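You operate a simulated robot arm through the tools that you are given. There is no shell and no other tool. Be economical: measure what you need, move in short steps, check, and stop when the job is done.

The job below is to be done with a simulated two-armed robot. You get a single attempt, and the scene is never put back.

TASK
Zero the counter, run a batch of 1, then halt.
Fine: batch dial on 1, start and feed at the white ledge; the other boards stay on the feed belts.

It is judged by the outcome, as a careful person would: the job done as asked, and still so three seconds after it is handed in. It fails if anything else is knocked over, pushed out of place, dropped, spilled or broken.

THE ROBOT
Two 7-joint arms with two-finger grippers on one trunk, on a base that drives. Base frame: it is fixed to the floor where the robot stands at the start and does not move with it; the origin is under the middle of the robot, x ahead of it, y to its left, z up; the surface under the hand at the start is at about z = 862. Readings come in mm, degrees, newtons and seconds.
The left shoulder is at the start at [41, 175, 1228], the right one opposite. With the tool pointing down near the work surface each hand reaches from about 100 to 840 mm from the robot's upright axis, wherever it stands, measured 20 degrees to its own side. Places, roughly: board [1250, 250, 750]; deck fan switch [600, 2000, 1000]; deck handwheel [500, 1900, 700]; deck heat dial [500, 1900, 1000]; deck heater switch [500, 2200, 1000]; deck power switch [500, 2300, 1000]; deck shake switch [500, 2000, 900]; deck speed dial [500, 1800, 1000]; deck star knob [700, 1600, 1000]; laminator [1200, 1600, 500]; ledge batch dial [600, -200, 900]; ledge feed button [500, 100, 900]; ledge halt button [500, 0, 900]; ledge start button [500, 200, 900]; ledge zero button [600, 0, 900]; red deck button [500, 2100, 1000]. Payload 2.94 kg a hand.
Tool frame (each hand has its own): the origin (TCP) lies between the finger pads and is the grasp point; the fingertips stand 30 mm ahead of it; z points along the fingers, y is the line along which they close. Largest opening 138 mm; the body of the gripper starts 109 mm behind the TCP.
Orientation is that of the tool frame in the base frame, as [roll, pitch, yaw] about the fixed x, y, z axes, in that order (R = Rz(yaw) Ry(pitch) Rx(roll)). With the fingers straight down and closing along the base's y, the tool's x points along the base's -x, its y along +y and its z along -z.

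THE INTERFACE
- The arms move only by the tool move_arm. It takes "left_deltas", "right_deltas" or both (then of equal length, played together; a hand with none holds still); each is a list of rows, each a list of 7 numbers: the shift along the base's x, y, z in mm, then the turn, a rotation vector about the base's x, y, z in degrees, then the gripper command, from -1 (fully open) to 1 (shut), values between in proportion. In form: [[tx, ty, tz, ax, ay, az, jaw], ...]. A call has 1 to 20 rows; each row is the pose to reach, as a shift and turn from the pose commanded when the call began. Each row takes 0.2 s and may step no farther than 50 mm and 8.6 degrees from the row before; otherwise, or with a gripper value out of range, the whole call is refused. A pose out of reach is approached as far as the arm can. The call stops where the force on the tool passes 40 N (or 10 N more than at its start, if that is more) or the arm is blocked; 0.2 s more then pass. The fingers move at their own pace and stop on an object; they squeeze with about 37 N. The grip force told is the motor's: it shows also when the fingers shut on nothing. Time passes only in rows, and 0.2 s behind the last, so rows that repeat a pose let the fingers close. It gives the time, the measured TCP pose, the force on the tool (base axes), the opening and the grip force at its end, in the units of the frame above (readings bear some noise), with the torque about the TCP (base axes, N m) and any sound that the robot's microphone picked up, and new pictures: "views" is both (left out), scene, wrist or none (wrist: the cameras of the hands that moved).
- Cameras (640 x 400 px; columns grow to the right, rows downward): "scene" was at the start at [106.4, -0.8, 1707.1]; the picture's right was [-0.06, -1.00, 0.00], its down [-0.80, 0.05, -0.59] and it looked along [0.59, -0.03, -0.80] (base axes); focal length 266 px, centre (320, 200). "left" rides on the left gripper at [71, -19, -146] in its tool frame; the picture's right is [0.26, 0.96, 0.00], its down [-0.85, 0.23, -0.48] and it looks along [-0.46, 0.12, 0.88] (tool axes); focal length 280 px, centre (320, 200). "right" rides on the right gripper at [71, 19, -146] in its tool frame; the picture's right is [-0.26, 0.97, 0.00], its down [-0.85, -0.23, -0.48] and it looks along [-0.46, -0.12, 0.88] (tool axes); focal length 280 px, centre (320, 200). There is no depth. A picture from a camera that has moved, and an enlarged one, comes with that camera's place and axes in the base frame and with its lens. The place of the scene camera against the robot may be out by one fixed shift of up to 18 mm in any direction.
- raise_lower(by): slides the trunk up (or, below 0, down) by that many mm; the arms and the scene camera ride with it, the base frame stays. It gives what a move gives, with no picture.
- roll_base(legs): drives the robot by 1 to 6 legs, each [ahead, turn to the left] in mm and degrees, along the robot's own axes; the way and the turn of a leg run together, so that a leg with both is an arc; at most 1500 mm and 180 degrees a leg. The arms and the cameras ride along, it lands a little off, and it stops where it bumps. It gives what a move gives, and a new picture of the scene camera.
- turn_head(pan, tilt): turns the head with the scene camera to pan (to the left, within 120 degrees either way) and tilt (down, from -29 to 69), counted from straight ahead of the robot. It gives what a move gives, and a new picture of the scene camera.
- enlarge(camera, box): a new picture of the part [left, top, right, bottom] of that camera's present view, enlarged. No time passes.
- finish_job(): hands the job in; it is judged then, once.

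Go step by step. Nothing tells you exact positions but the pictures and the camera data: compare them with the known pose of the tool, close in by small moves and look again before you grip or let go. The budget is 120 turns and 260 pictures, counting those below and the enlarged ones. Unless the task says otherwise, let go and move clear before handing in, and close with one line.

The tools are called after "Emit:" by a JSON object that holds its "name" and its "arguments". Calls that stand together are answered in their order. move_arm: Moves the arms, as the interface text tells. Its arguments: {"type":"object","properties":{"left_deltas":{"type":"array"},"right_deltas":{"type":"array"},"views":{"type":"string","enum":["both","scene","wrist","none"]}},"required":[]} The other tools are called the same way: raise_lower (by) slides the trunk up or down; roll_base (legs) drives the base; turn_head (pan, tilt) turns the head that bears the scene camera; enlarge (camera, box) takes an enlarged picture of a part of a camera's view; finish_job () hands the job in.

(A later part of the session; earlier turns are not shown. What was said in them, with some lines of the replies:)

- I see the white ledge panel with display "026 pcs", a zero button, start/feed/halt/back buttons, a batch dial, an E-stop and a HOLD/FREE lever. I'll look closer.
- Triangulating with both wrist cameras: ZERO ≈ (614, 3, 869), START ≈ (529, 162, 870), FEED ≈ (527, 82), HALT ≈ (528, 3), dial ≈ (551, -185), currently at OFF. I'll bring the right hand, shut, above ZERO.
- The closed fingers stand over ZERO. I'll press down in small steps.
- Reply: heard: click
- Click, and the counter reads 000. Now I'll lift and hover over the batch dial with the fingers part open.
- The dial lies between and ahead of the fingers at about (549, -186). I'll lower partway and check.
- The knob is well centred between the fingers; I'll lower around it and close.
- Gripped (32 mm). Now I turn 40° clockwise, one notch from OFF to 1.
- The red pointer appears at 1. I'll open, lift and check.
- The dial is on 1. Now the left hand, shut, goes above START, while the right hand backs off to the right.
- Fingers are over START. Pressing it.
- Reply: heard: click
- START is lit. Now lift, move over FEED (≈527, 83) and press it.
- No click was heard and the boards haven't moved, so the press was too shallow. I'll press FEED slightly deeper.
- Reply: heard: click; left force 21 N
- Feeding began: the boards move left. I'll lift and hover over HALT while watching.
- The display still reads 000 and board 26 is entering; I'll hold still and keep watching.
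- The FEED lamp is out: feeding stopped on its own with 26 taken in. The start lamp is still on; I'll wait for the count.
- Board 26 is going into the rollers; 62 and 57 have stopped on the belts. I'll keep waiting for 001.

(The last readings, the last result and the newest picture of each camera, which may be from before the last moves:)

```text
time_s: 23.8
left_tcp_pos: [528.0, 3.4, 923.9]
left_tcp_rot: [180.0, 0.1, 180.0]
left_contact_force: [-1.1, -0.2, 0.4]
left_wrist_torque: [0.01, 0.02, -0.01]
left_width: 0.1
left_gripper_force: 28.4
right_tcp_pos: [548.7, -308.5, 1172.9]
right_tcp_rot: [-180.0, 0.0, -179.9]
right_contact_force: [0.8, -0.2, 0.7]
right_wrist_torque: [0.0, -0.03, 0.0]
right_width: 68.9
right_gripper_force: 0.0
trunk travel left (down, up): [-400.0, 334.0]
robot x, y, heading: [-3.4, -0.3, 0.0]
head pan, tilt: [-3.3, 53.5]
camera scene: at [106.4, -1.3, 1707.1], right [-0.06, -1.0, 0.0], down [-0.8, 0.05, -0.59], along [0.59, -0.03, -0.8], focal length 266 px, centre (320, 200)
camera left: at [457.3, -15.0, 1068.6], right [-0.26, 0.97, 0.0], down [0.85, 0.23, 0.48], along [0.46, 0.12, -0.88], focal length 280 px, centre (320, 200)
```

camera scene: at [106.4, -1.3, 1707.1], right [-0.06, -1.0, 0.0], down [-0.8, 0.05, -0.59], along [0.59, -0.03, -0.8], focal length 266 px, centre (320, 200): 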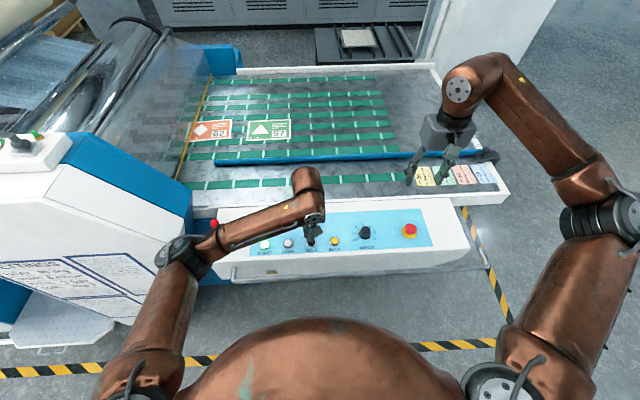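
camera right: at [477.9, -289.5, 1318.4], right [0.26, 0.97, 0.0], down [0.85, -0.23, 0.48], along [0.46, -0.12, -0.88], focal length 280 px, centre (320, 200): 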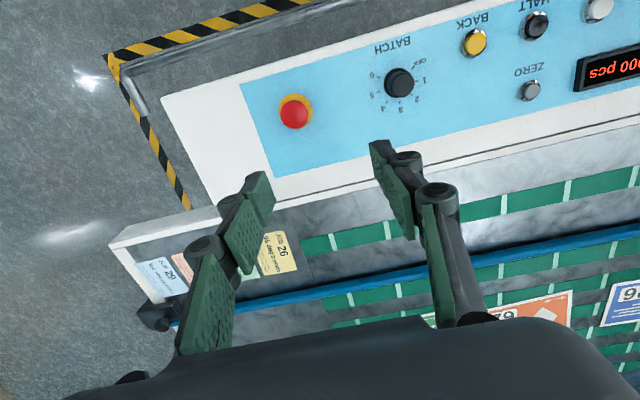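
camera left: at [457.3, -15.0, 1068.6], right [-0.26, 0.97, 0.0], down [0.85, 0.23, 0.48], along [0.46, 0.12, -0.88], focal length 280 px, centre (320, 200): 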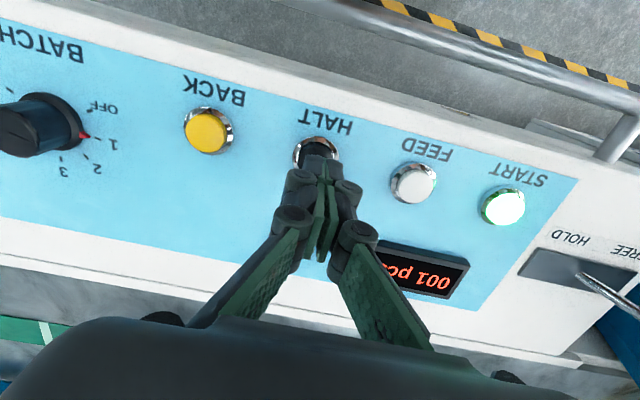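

The count is 001. Before halting I'll look left to see whether board 26 has come clear of the rollers.

Emit:
{"name": "turn_head", "arguments": {"pan": 45, "tilt": 35}}

```text
time_s: 25.0
left_tcp_pos: [527.7, 3.9, 923.4]
left_tcp_rot: [180.0, 0.0, -179.9]
left_contact_force: [-0.4, 0.5, 0.0]
left_wrist_torque: [0.02, -0.02, 0.03]
left_width: 0.1
left_gripper_force: 29.0
right_tcp_pos: [548.5, -309.4, 1172.1]
right_tcp_rot: [180.0, 0.0, -180.0]
right_contact_force: [0.0, -1.1, -0.3]
right_wrist_torque: [0.0, -0.01, 0.01]
right_width: 68.9
right_gripper_force: 0.2
trunk travel left (down, up): [-400.0, 334.0]
robot x, y, heading: [3.8, 1.6, -0.0]
head pan, tilt: [45.0, 35.0]
camera scene: at [95.2, 65.1, 1733.4], right [0.71, -0.71, 0.0], down [-0.41, -0.41, -0.82], along [0.58, 0.58, -0.57], focal length 266 px, centre (320, 200)
```

scene: 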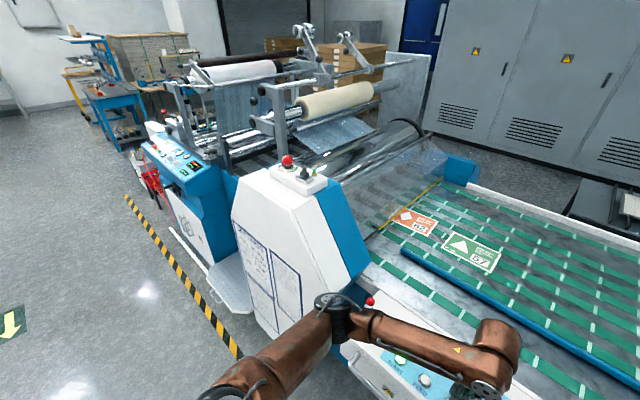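

Emit:
{"name": "enlarge", "arguments": {"camera": "scene", "box": [160, 50, 460, 240]}}

```text
2.11 times, centred on (310, 145) of scene
camera zoom: at [95.2, 65.1, 1733.4], right [0.71, -0.71, 0.0], down [-0.41, -0.41, -0.82], along [0.58, 0.58, -0.57], focal length 560 px, centre (341, 316)
```

zoom: 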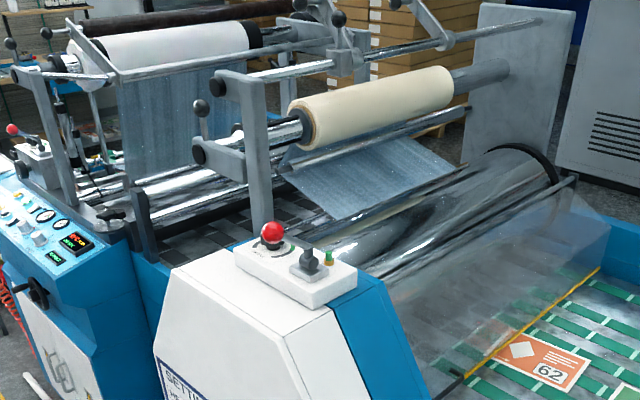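

Board 26 isn't visible yet past the rollers; feeding is off, so I'll let it run a few more seconds and look.

Emit:
{"name": "move_arm", "arguments": {"left_deltas": [[0, 0, 5, 0, 0, 0, 1], [0, 0, 5, 0, 0, 0, 1], [0, 0, 5, 0, 0, 0, 1], [0, 0, 5, 0, 0, 0, 1], [0, 0, 5, 0, 0, 0, 1], [0, 0, 5, 0, 0, 0, 1], [0, 0, 5, 0, 0, 0, 1], [0, 0, 5, 0, 0, 0, 1], [0, 0, 5, 0, 0, 0, 1], [0, 0, 5, 0, 0, 0, 1], [0, 0, 5, 0, 0, 0, 1], [0, 0, 5, 0, 0, 0, 1]], "views": "wrist"}}

Emit:
{"name": "enlarge", "arguments": {"camera": "scene", "box": [120, 50, 440, 240]}}

```text
time_s: 27.6
left_tcp_pos: [528.3, 2.4, 928.3]
left_tcp_rot: [-180.0, 0.0, -180.0]
left_contact_force: [0.1, 1.1, -0.6]
left_wrist_torque: [0.01, -0.01, 0.03]
left_width: 0.0
left_gripper_force: 28.3
right_tcp_pos: [548.8, -307.9, 1171.3]
right_tcp_rot: [180.0, 0.1, -180.0]
right_contact_force: [-0.2, -0.1, -0.2]
right_wrist_torque: [-0.01, 0.02, 0.0]
right_width: 69.2
right_gripper_force: 0.0
trunk travel left (down, up): [-400.0, 334.0]
robot x, y, heading: [-2.2, 2.8, -0.2]
head pan, tilt: [45.0, 35.0]
camera left: at [457.1, -15.5, 1073.7], right [-0.26, 0.97, 0.0], down [0.85, 0.23, 0.48], along [0.46, 0.12, -0.88], focal length 280 px, centre (320, 200)
```

left: 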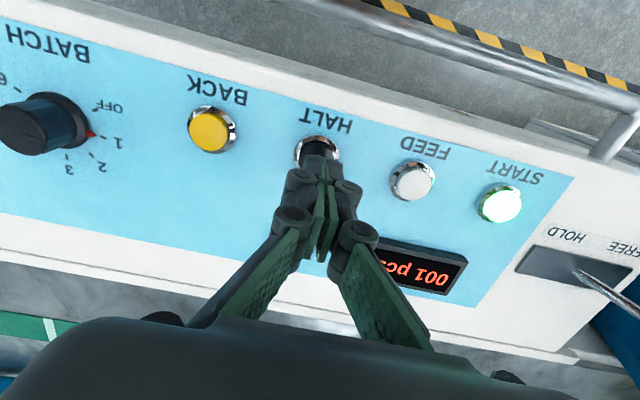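

```text
2.00 times, centred on (280, 145) of scene
camera zoom: at [95.1, 65.2, 1733.5], right [0.71, -0.71, 0.0], down [-0.41, -0.41, -0.82], along [0.58, 0.58, -0.57], focal length 532 px, centre (400, 310)
```

zoom: 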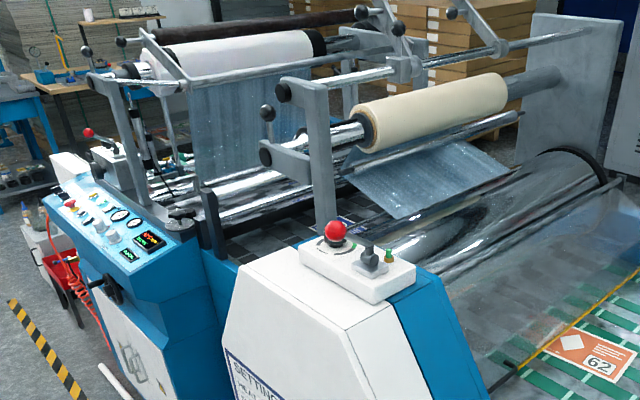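

Emit:
{"name": "enlarge", "arguments": {"camera": "scene", "box": [210, 130, 330, 200]}}

Emit:
{"name": "move_arm", "arguments": {"left_deltas": [[0, 0, 0, 0, 0, 0, 1], [0, 0, 0, 0, 0, 0, 1], [0, 0, 0, 0, 0, 0, 1], [0, 0, 0, 0, 0, 0, 1], [0, 0, 0, 0, 0, 0, 1], [0, 0, 0, 0, 0, 0, 1], [0, 0, 0, 0, 0, 0, 1]], "views": "none"}}

Emit:
{"name": "enlarge", "arguments": {"camera": "scene", "box": [160, 110, 340, 210]}}

```text
5.33 times, centred on (270, 165) of scene
camera zoom: at [95.1, 65.2, 1733.5], right [0.71, -0.71, 0.0], down [-0.41, -0.41, -0.82], along [0.58, 0.58, -0.57], focal length 1420 px, centre (587, 387)
```

zoom: 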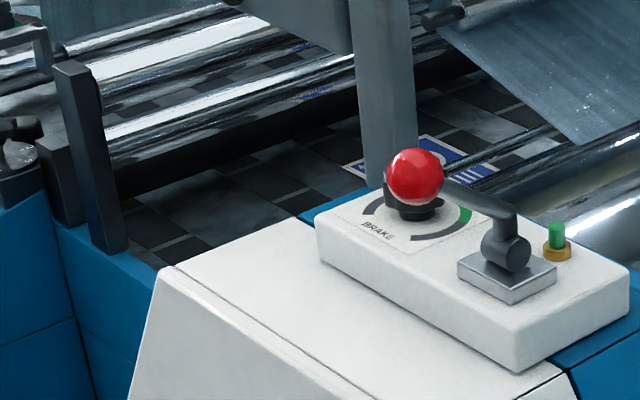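

```text
time_s: 29.2
left_tcp_pos: [528.4, 3.4, 928.8]
left_tcp_rot: [180.0, 0.1, 180.0]
left_contact_force: [-0.4, -0.3, -0.6]
left_wrist_torque: [-0.02, -0.02, 0.0]
left_width: 0.3
left_gripper_force: 28.3
right_tcp_pos: [548.3, -308.5, 1171.4]
right_tcp_rot: [-180.0, 0.0, -180.0]
right_contact_force: [-0.7, -0.5, -0.2]
right_wrist_torque: [-0.01, 0.04, 0.02]
right_width: 68.9
right_gripper_force: 0.0
trunk travel left (down, up): [-400.0, 334.0]
robot x, y, heading: [-4.6, -2.8, -0.0]
head pan, tilt: [45.0, 35.0]
```

```text
3.56 times, centred on (250, 160) of scene
camera zoom: at [95.1, 65.2, 1733.5], right [0.71, -0.71, 0.0], down [-0.41, -0.41, -0.82], along [0.58, 0.58, -0.57], focal length 947 px, centre (569, 342)
```

zoom: 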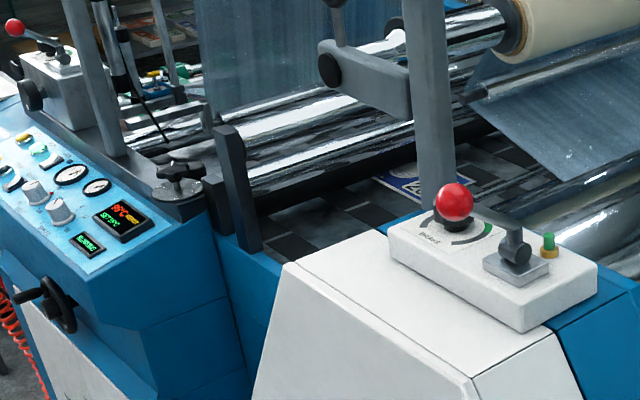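

Board 26 is out of the first rollers and travelling along the deck. I'll look at the outfeed end to see where it goes.

Emit:
{"name": "turn_head", "arguments": {"pan": 68, "tilt": 25}}

Emit:
{"name": "enlarge", "arguments": {"camera": "scene", "box": [220, 40, 540, 240]}}

```text
time_s: 30.0
left_tcp_pos: [526.1, 2.5, 930.0]
left_tcp_rot: [-180.0, 0.0, -179.9]
left_contact_force: [0.5, -0.1, -0.9]
left_wrist_torque: [-0.01, 0.0, -0.04]
left_width: 0.0
left_gripper_force: 28.6
right_tcp_pos: [549.4, -309.5, 1171.4]
right_tcp_rot: [-180.0, -0.1, 180.0]
right_contact_force: [-0.4, -0.6, 0.0]
right_wrist_torque: [-0.01, 0.02, -0.03]
right_width: 68.8
right_gripper_force: 0.2
trunk travel left (down, up): [-400.0, 334.0]
robot x, y, heading: [0.2, 2.5, 0.1]
head pan, tilt: [68.0, 25.0]
camera scene: at [67.5, 88.3, 1749.2], right [0.93, -0.38, 0.0], down [-0.16, -0.39, -0.91], along [0.34, 0.84, -0.42], focal length 266 px, centre (320, 200)
```

scene: 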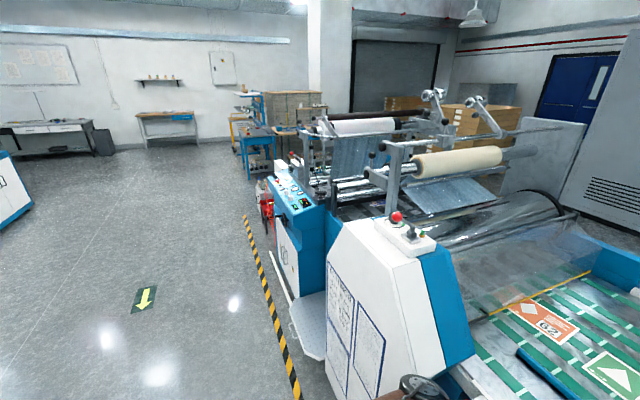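

```text
2.00 times, centred on (380, 140) of scene
camera zoom: at [67.5, 88.3, 1749.2], right [0.93, -0.38, 0.0], down [-0.16, -0.39, -0.91], along [0.34, 0.84, -0.42], focal length 532 px, centre (200, 320)
```

zoom: 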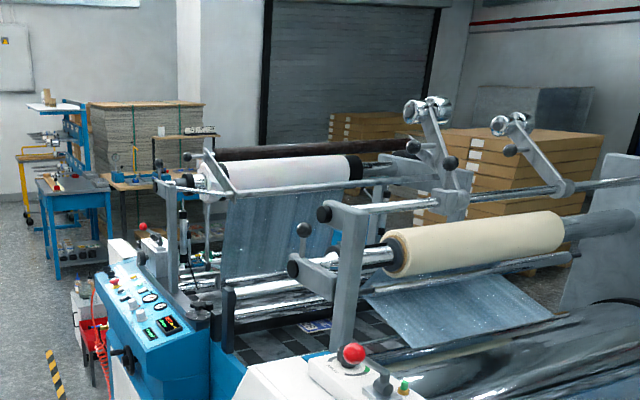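

I'll let the single board finish its way through before halting, keeping watch.

Emit:
{"name": "move_arm", "arguments": {"left_deltas": [[0, 0, 0, 0, 0, 0, 1], [0, 0, 0, 0, 0, 0, 1], [0, 0, 0, 0, 0, 0, 1], [0, 0, 0, 0, 0, 0, 1], [0, 0, 0, 0, 0, 0, 1], [0, 0, 0, 0, 0, 0, 1], [0, 0, 0, 0, 0, 0, 1], [0, 0, 0, 0, 0, 0, 1], [0, 0, 0, 0, 0, 0, 1], [0, 0, 0, 0, 0, 0, 1], [0, 0, 0, 0, 0, 0, 1], [0, 0, 0, 0, 0, 0, 1], [0, 0, 0, 0, 0, 0, 1], [0, 0, 0, 0, 0, 0, 1], [0, 0, 0, 0, 0, 0, 1], [0, 0, 0, 0, 0, 0, 1]], "views": "wrist"}}

Emit:
{"name": "enlarge", "arguments": {"camera": "scene", "box": [260, 100, 440, 220]}}

```text
time_s: 33.4
left_tcp_pos: [527.2, 3.4, 928.0]
left_tcp_rot: [-180.0, 0.0, 180.0]
left_contact_force: [0.3, -0.3, -0.1]
left_wrist_torque: [-0.02, -0.02, 0.0]
left_width: 0.0
left_gripper_force: 28.3
right_tcp_pos: [549.2, -308.4, 1172.1]
right_tcp_rot: [180.0, 0.1, 180.0]
right_contact_force: [0.1, -0.1, -0.6]
right_wrist_torque: [0.01, 0.01, -0.01]
right_width: 69.0
right_gripper_force: 0.1
trunk travel left (down, up): [-400.0, 334.0]
robot x, y, heading: [-1.1, 0.1, 0.1]
head pan, tilt: [68.0, 25.0]
camera left: at [457.1, -15.5, 1073.7], right [-0.26, 0.96, 0.0], down [0.85, 0.23, 0.48], along [0.46, 0.12, -0.88], focal length 280 px, centre (320, 200)
```

left: 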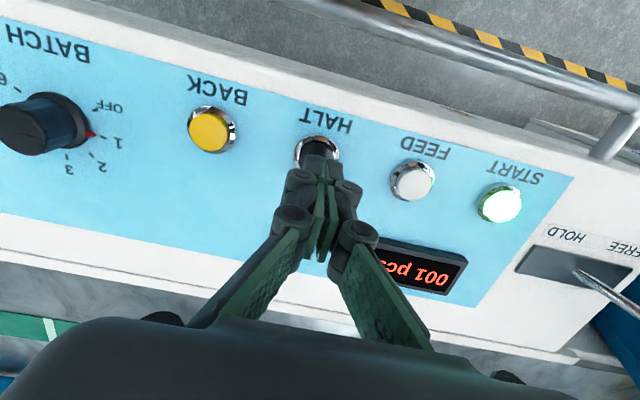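

```text
3.33 times, centred on (350, 160) of scene
camera zoom: at [67.4, 88.4, 1749.2], right [0.93, -0.37, 0.0], down [-0.16, -0.39, -0.91], along [0.34, 0.84, -0.42], focal length 888 px, centre (220, 333)
```

zoom: 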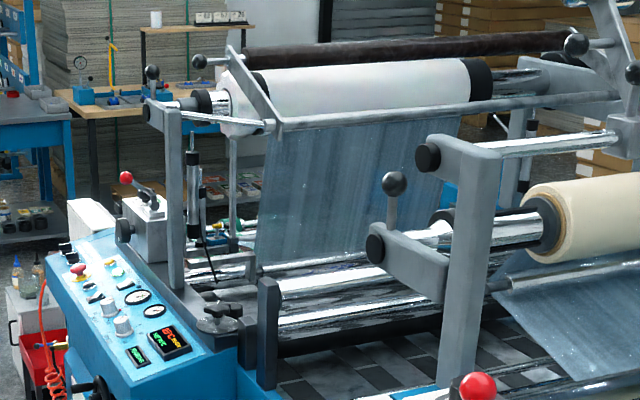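

The board has moved into the second set of rollers. I'll wait a little longer.

Emit:
{"name": "move_arm", "arguments": {"left_deltas": [[0, 0, 0, 0, 0, 0, 1], [0, 0, 0, 0, 0, 0, 1], [0, 0, 0, 0, 0, 0, 1], [0, 0, 0, 0, 0, 0, 1], [0, 0, 0, 0, 0, 0, 1], [0, 0, 0, 0, 0, 0, 1], [0, 0, 0, 0, 0, 0, 1], [0, 0, 0, 0, 0, 0, 1], [0, 0, 0, 0, 0, 0, 1], [0, 0, 0, 0, 0, 0, 1], [0, 0, 0, 0, 0, 0, 1], [0, 0, 0, 0, 0, 0, 1], [0, 0, 0, 0, 0, 0, 1], [0, 0, 0, 0, 0, 0, 1], [0, 0, 0, 0, 0, 0, 1], [0, 0, 0, 0, 0, 0, 1], [0, 0, 0, 0, 0, 0, 1], [0, 0, 0, 0, 0, 0, 1], [0, 0, 0, 0, 0, 0, 1], [0, 0, 0, 0, 0, 0, 1]], "views": "none"}}

Emit:
{"name": "enlarge", "arguments": {"camera": "scene", "box": [240, 100, 420, 220]}}

Emit:
{"name": "move_arm", "arguments": {"left_deltas": [[0, 0, 0, 0, 0, 0, 1], [0, 0, 0, 0, 0, 0, 1], [0, 0, 0, 0, 0, 0, 1], [0, 0, 0, 0, 0, 0, 1], [0, 0, 0, 0, 0, 0, 1], [0, 0, 0, 0, 0, 0, 1], [0, 0, 0, 0, 0, 0, 1], [0, 0, 0, 0, 0, 0, 1], [0, 0, 0, 0, 0, 0, 1], [0, 0, 0, 0, 0, 0, 1], [0, 0, 0, 0, 0, 0, 1], [0, 0, 0, 0, 0, 0, 1], [0, 0, 0, 0, 0, 0, 1], [0, 0, 0, 0, 0, 0, 1], [0, 0, 0, 0, 0, 0, 1], [0, 0, 0, 0, 0, 0, 1], [0, 0, 0, 0, 0, 0, 1], [0, 0, 0, 0, 0, 0, 1], [0, 0, 0, 0, 0, 0, 1], [0, 0, 0, 0, 0, 0, 1]], "views": "both"}}

Emit:
{"name": "enlarge", "arguments": {"camera": "scene", "box": [240, 100, 420, 220]}}

```text
time_s: 37.6
left_tcp_pos: [527.3, 2.8, 927.8]
left_tcp_rot: [180.0, 0.0, 179.9]
left_contact_force: [0.1, 0.3, -0.5]
left_wrist_torque: [0.0, 0.04, 0.02]
left_width: 0.0
left_gripper_force: 28.1
right_tcp_pos: [549.9, -308.1, 1172.6]
right_tcp_rot: [-180.0, 0.0, -180.0]
right_contact_force: [-0.9, 0.7, 0.5]
right_wrist_torque: [0.01, 0.03, 0.02]
right_width: 68.9
right_gripper_force: 0.0
trunk travel left (down, up): [-400.0, 334.0]
robot x, y, heading: [1.7, 0.2, 0.0]
head pan, tilt: [68.0, 25.0]
```

```text
3.33 times, centred on (330, 160) of scene
camera zoom: at [67.4, 88.4, 1749.2], right [0.93, -0.37, 0.0], down [-0.16, -0.39, -0.91], along [0.34, 0.84, -0.42], focal length 888 px, centre (287, 333)
```

zoom: 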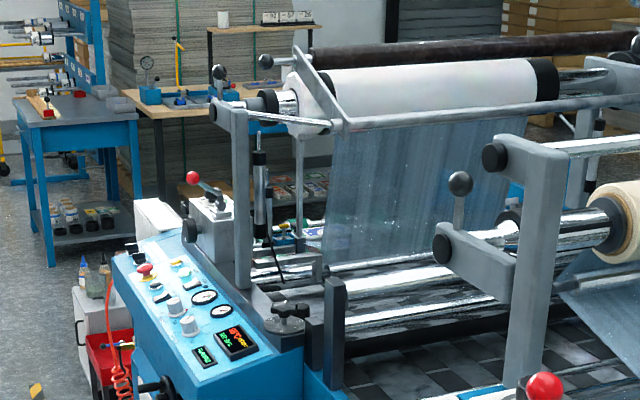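

```text
time_s: 41.8
left_tcp_pos: [528.2, 2.9, 928.3]
left_tcp_rot: [179.9, 0.0, -180.0]
left_contact_force: [-0.1, 1.0, 0.3]
left_wrist_torque: [0.01, 0.01, 0.03]
left_width: 0.0
left_gripper_force: 28.2
right_tcp_pos: [549.6, -308.9, 1171.8]
right_tcp_rot: [-180.0, 0.1, -180.0]
right_contact_force: [0.4, 0.7, -0.4]
right_wrist_torque: [0.0, 0.02, 0.01]
right_width: 69.2
right_gripper_force: 0.0
trunk travel left (down, up): [-400.0, 334.0]
robot x, y, heading: [-4.2, -1.5, -0.2]
head pan, tilt: [68.0, 25.0]
camera scene: at [67.4, 88.4, 1749.2], right [0.93, -0.37, 0.0], down [-0.16, -0.39, -0.91], along [0.34, 0.84, -0.42], focal length 266 px, centre (320, 200)
camera left: at [457.1, -15.5, 1073.7], right [-0.26, 0.96, 0.0], down [0.85, 0.23, 0.48], along [0.46, 0.12, -0.88], focal length 280 px, centre (320, 200)
```

scene: 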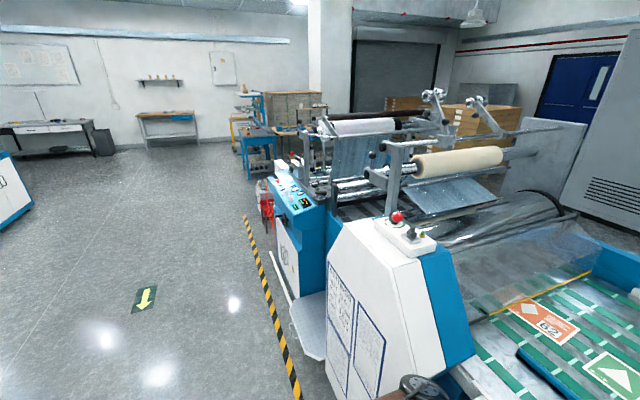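
left: 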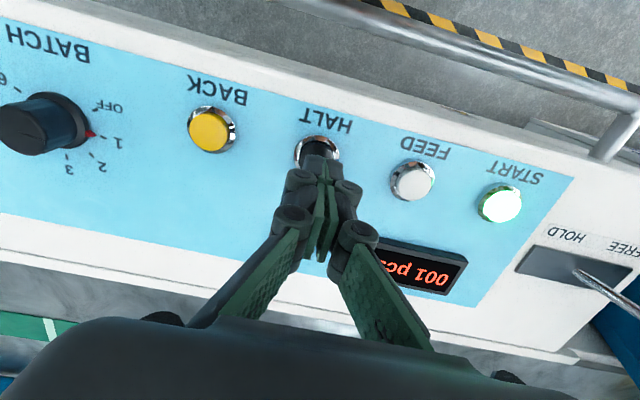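

```text
3.33 times, centred on (330, 160) of scene
camera zoom: at [67.4, 88.4, 1749.2], right [0.93, -0.37, 0.0], down [-0.16, -0.39, -0.91], along [0.34, 0.84, -0.42], focal length 888 px, centre (287, 333)
```

zoom: 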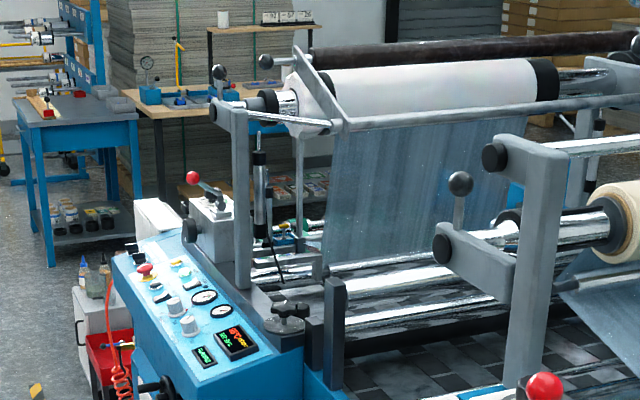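

The board has passed through the laminator, the count is 001 and feed is off. Now pressing HALT.

Emit:
{"name": "move_arm", "arguments": {"left_deltas": [[0, 0, -18, 0, 0, 0, 1], [0, 0, -26, 0, 0, 0, 1], [0, 0, -29, 0, 0, 0, 1], [0, 0, -31, 0, 0, 0, 1], [0, 0, -33, 0, 0, 0, 1], [0, 0, 0, 0, 0, 0, 1], [0, 0, 50, 0, 0, 0, 1], [0, 0, 100, 0, 0, 0, 1]], "views": "both"}}

```text
time_s: 43.6
left_tcp_pos: [525.2, 4.6, 1030.4]
left_tcp_rot: [179.9, -0.1, 180.0]
left_contact_force: [0.0, -0.6, 0.8]
left_wrist_torque: [0.04, -0.05, 0.01]
left_width: 0.0
left_gripper_force: 28.4
right_tcp_pos: [548.3, -308.6, 1172.5]
right_tcp_rot: [-180.0, 0.0, 180.0]
right_contact_force: [-0.1, -0.8, -0.3]
right_wrist_torque: [-0.04, 0.0, 0.01]
right_width: 69.0
right_gripper_force: 0.0
trunk travel left (down, up): [-400.0, 334.0]
robot x, y, heading: [1.6, -0.3, -0.1]
head pan, tilt: [68.0, 25.0]
heard: click
camera scene: at [66.5, 88.0, 1749.3], right [0.93, -0.37, 0.0], down [-0.16, -0.39, -0.91], along [0.34, 0.84, -0.42], focal length 266 px, centre (320, 200)
camera left: at [456.0, -13.0, 1174.6], right [-0.26, 0.97, 0.0], down [0.85, 0.23, 0.48], along [0.46, 0.12, -0.88], focal length 280 px, centre (320, 200)
```

scene: 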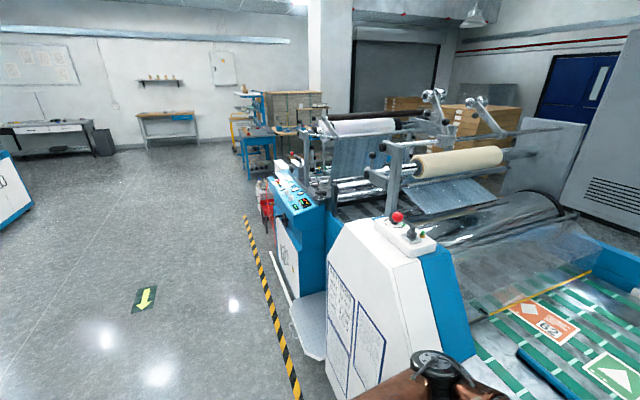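
left: 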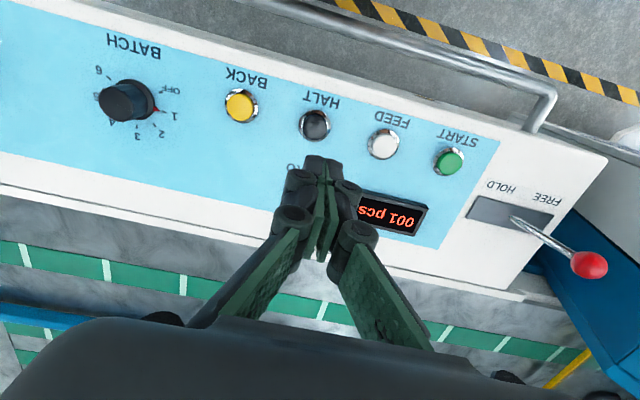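

The START lamp is out, the counter reads 001, the dial is on 1, and boards 62 and 57 are still on the belts. Both hands are clear, so I'm handing in.

Emit:
{"name": "finish_job", "arguments": {}}

```text
The job is handed in.
```

The counter was zeroed and a batch of 1 was run: board 26 went through, the counter reads 001, and the machine was then halted. Boards 62 and 57 stayed on the feed belts. I couldn't see the outfeed end, so I didn't see where board 26 came to rest.
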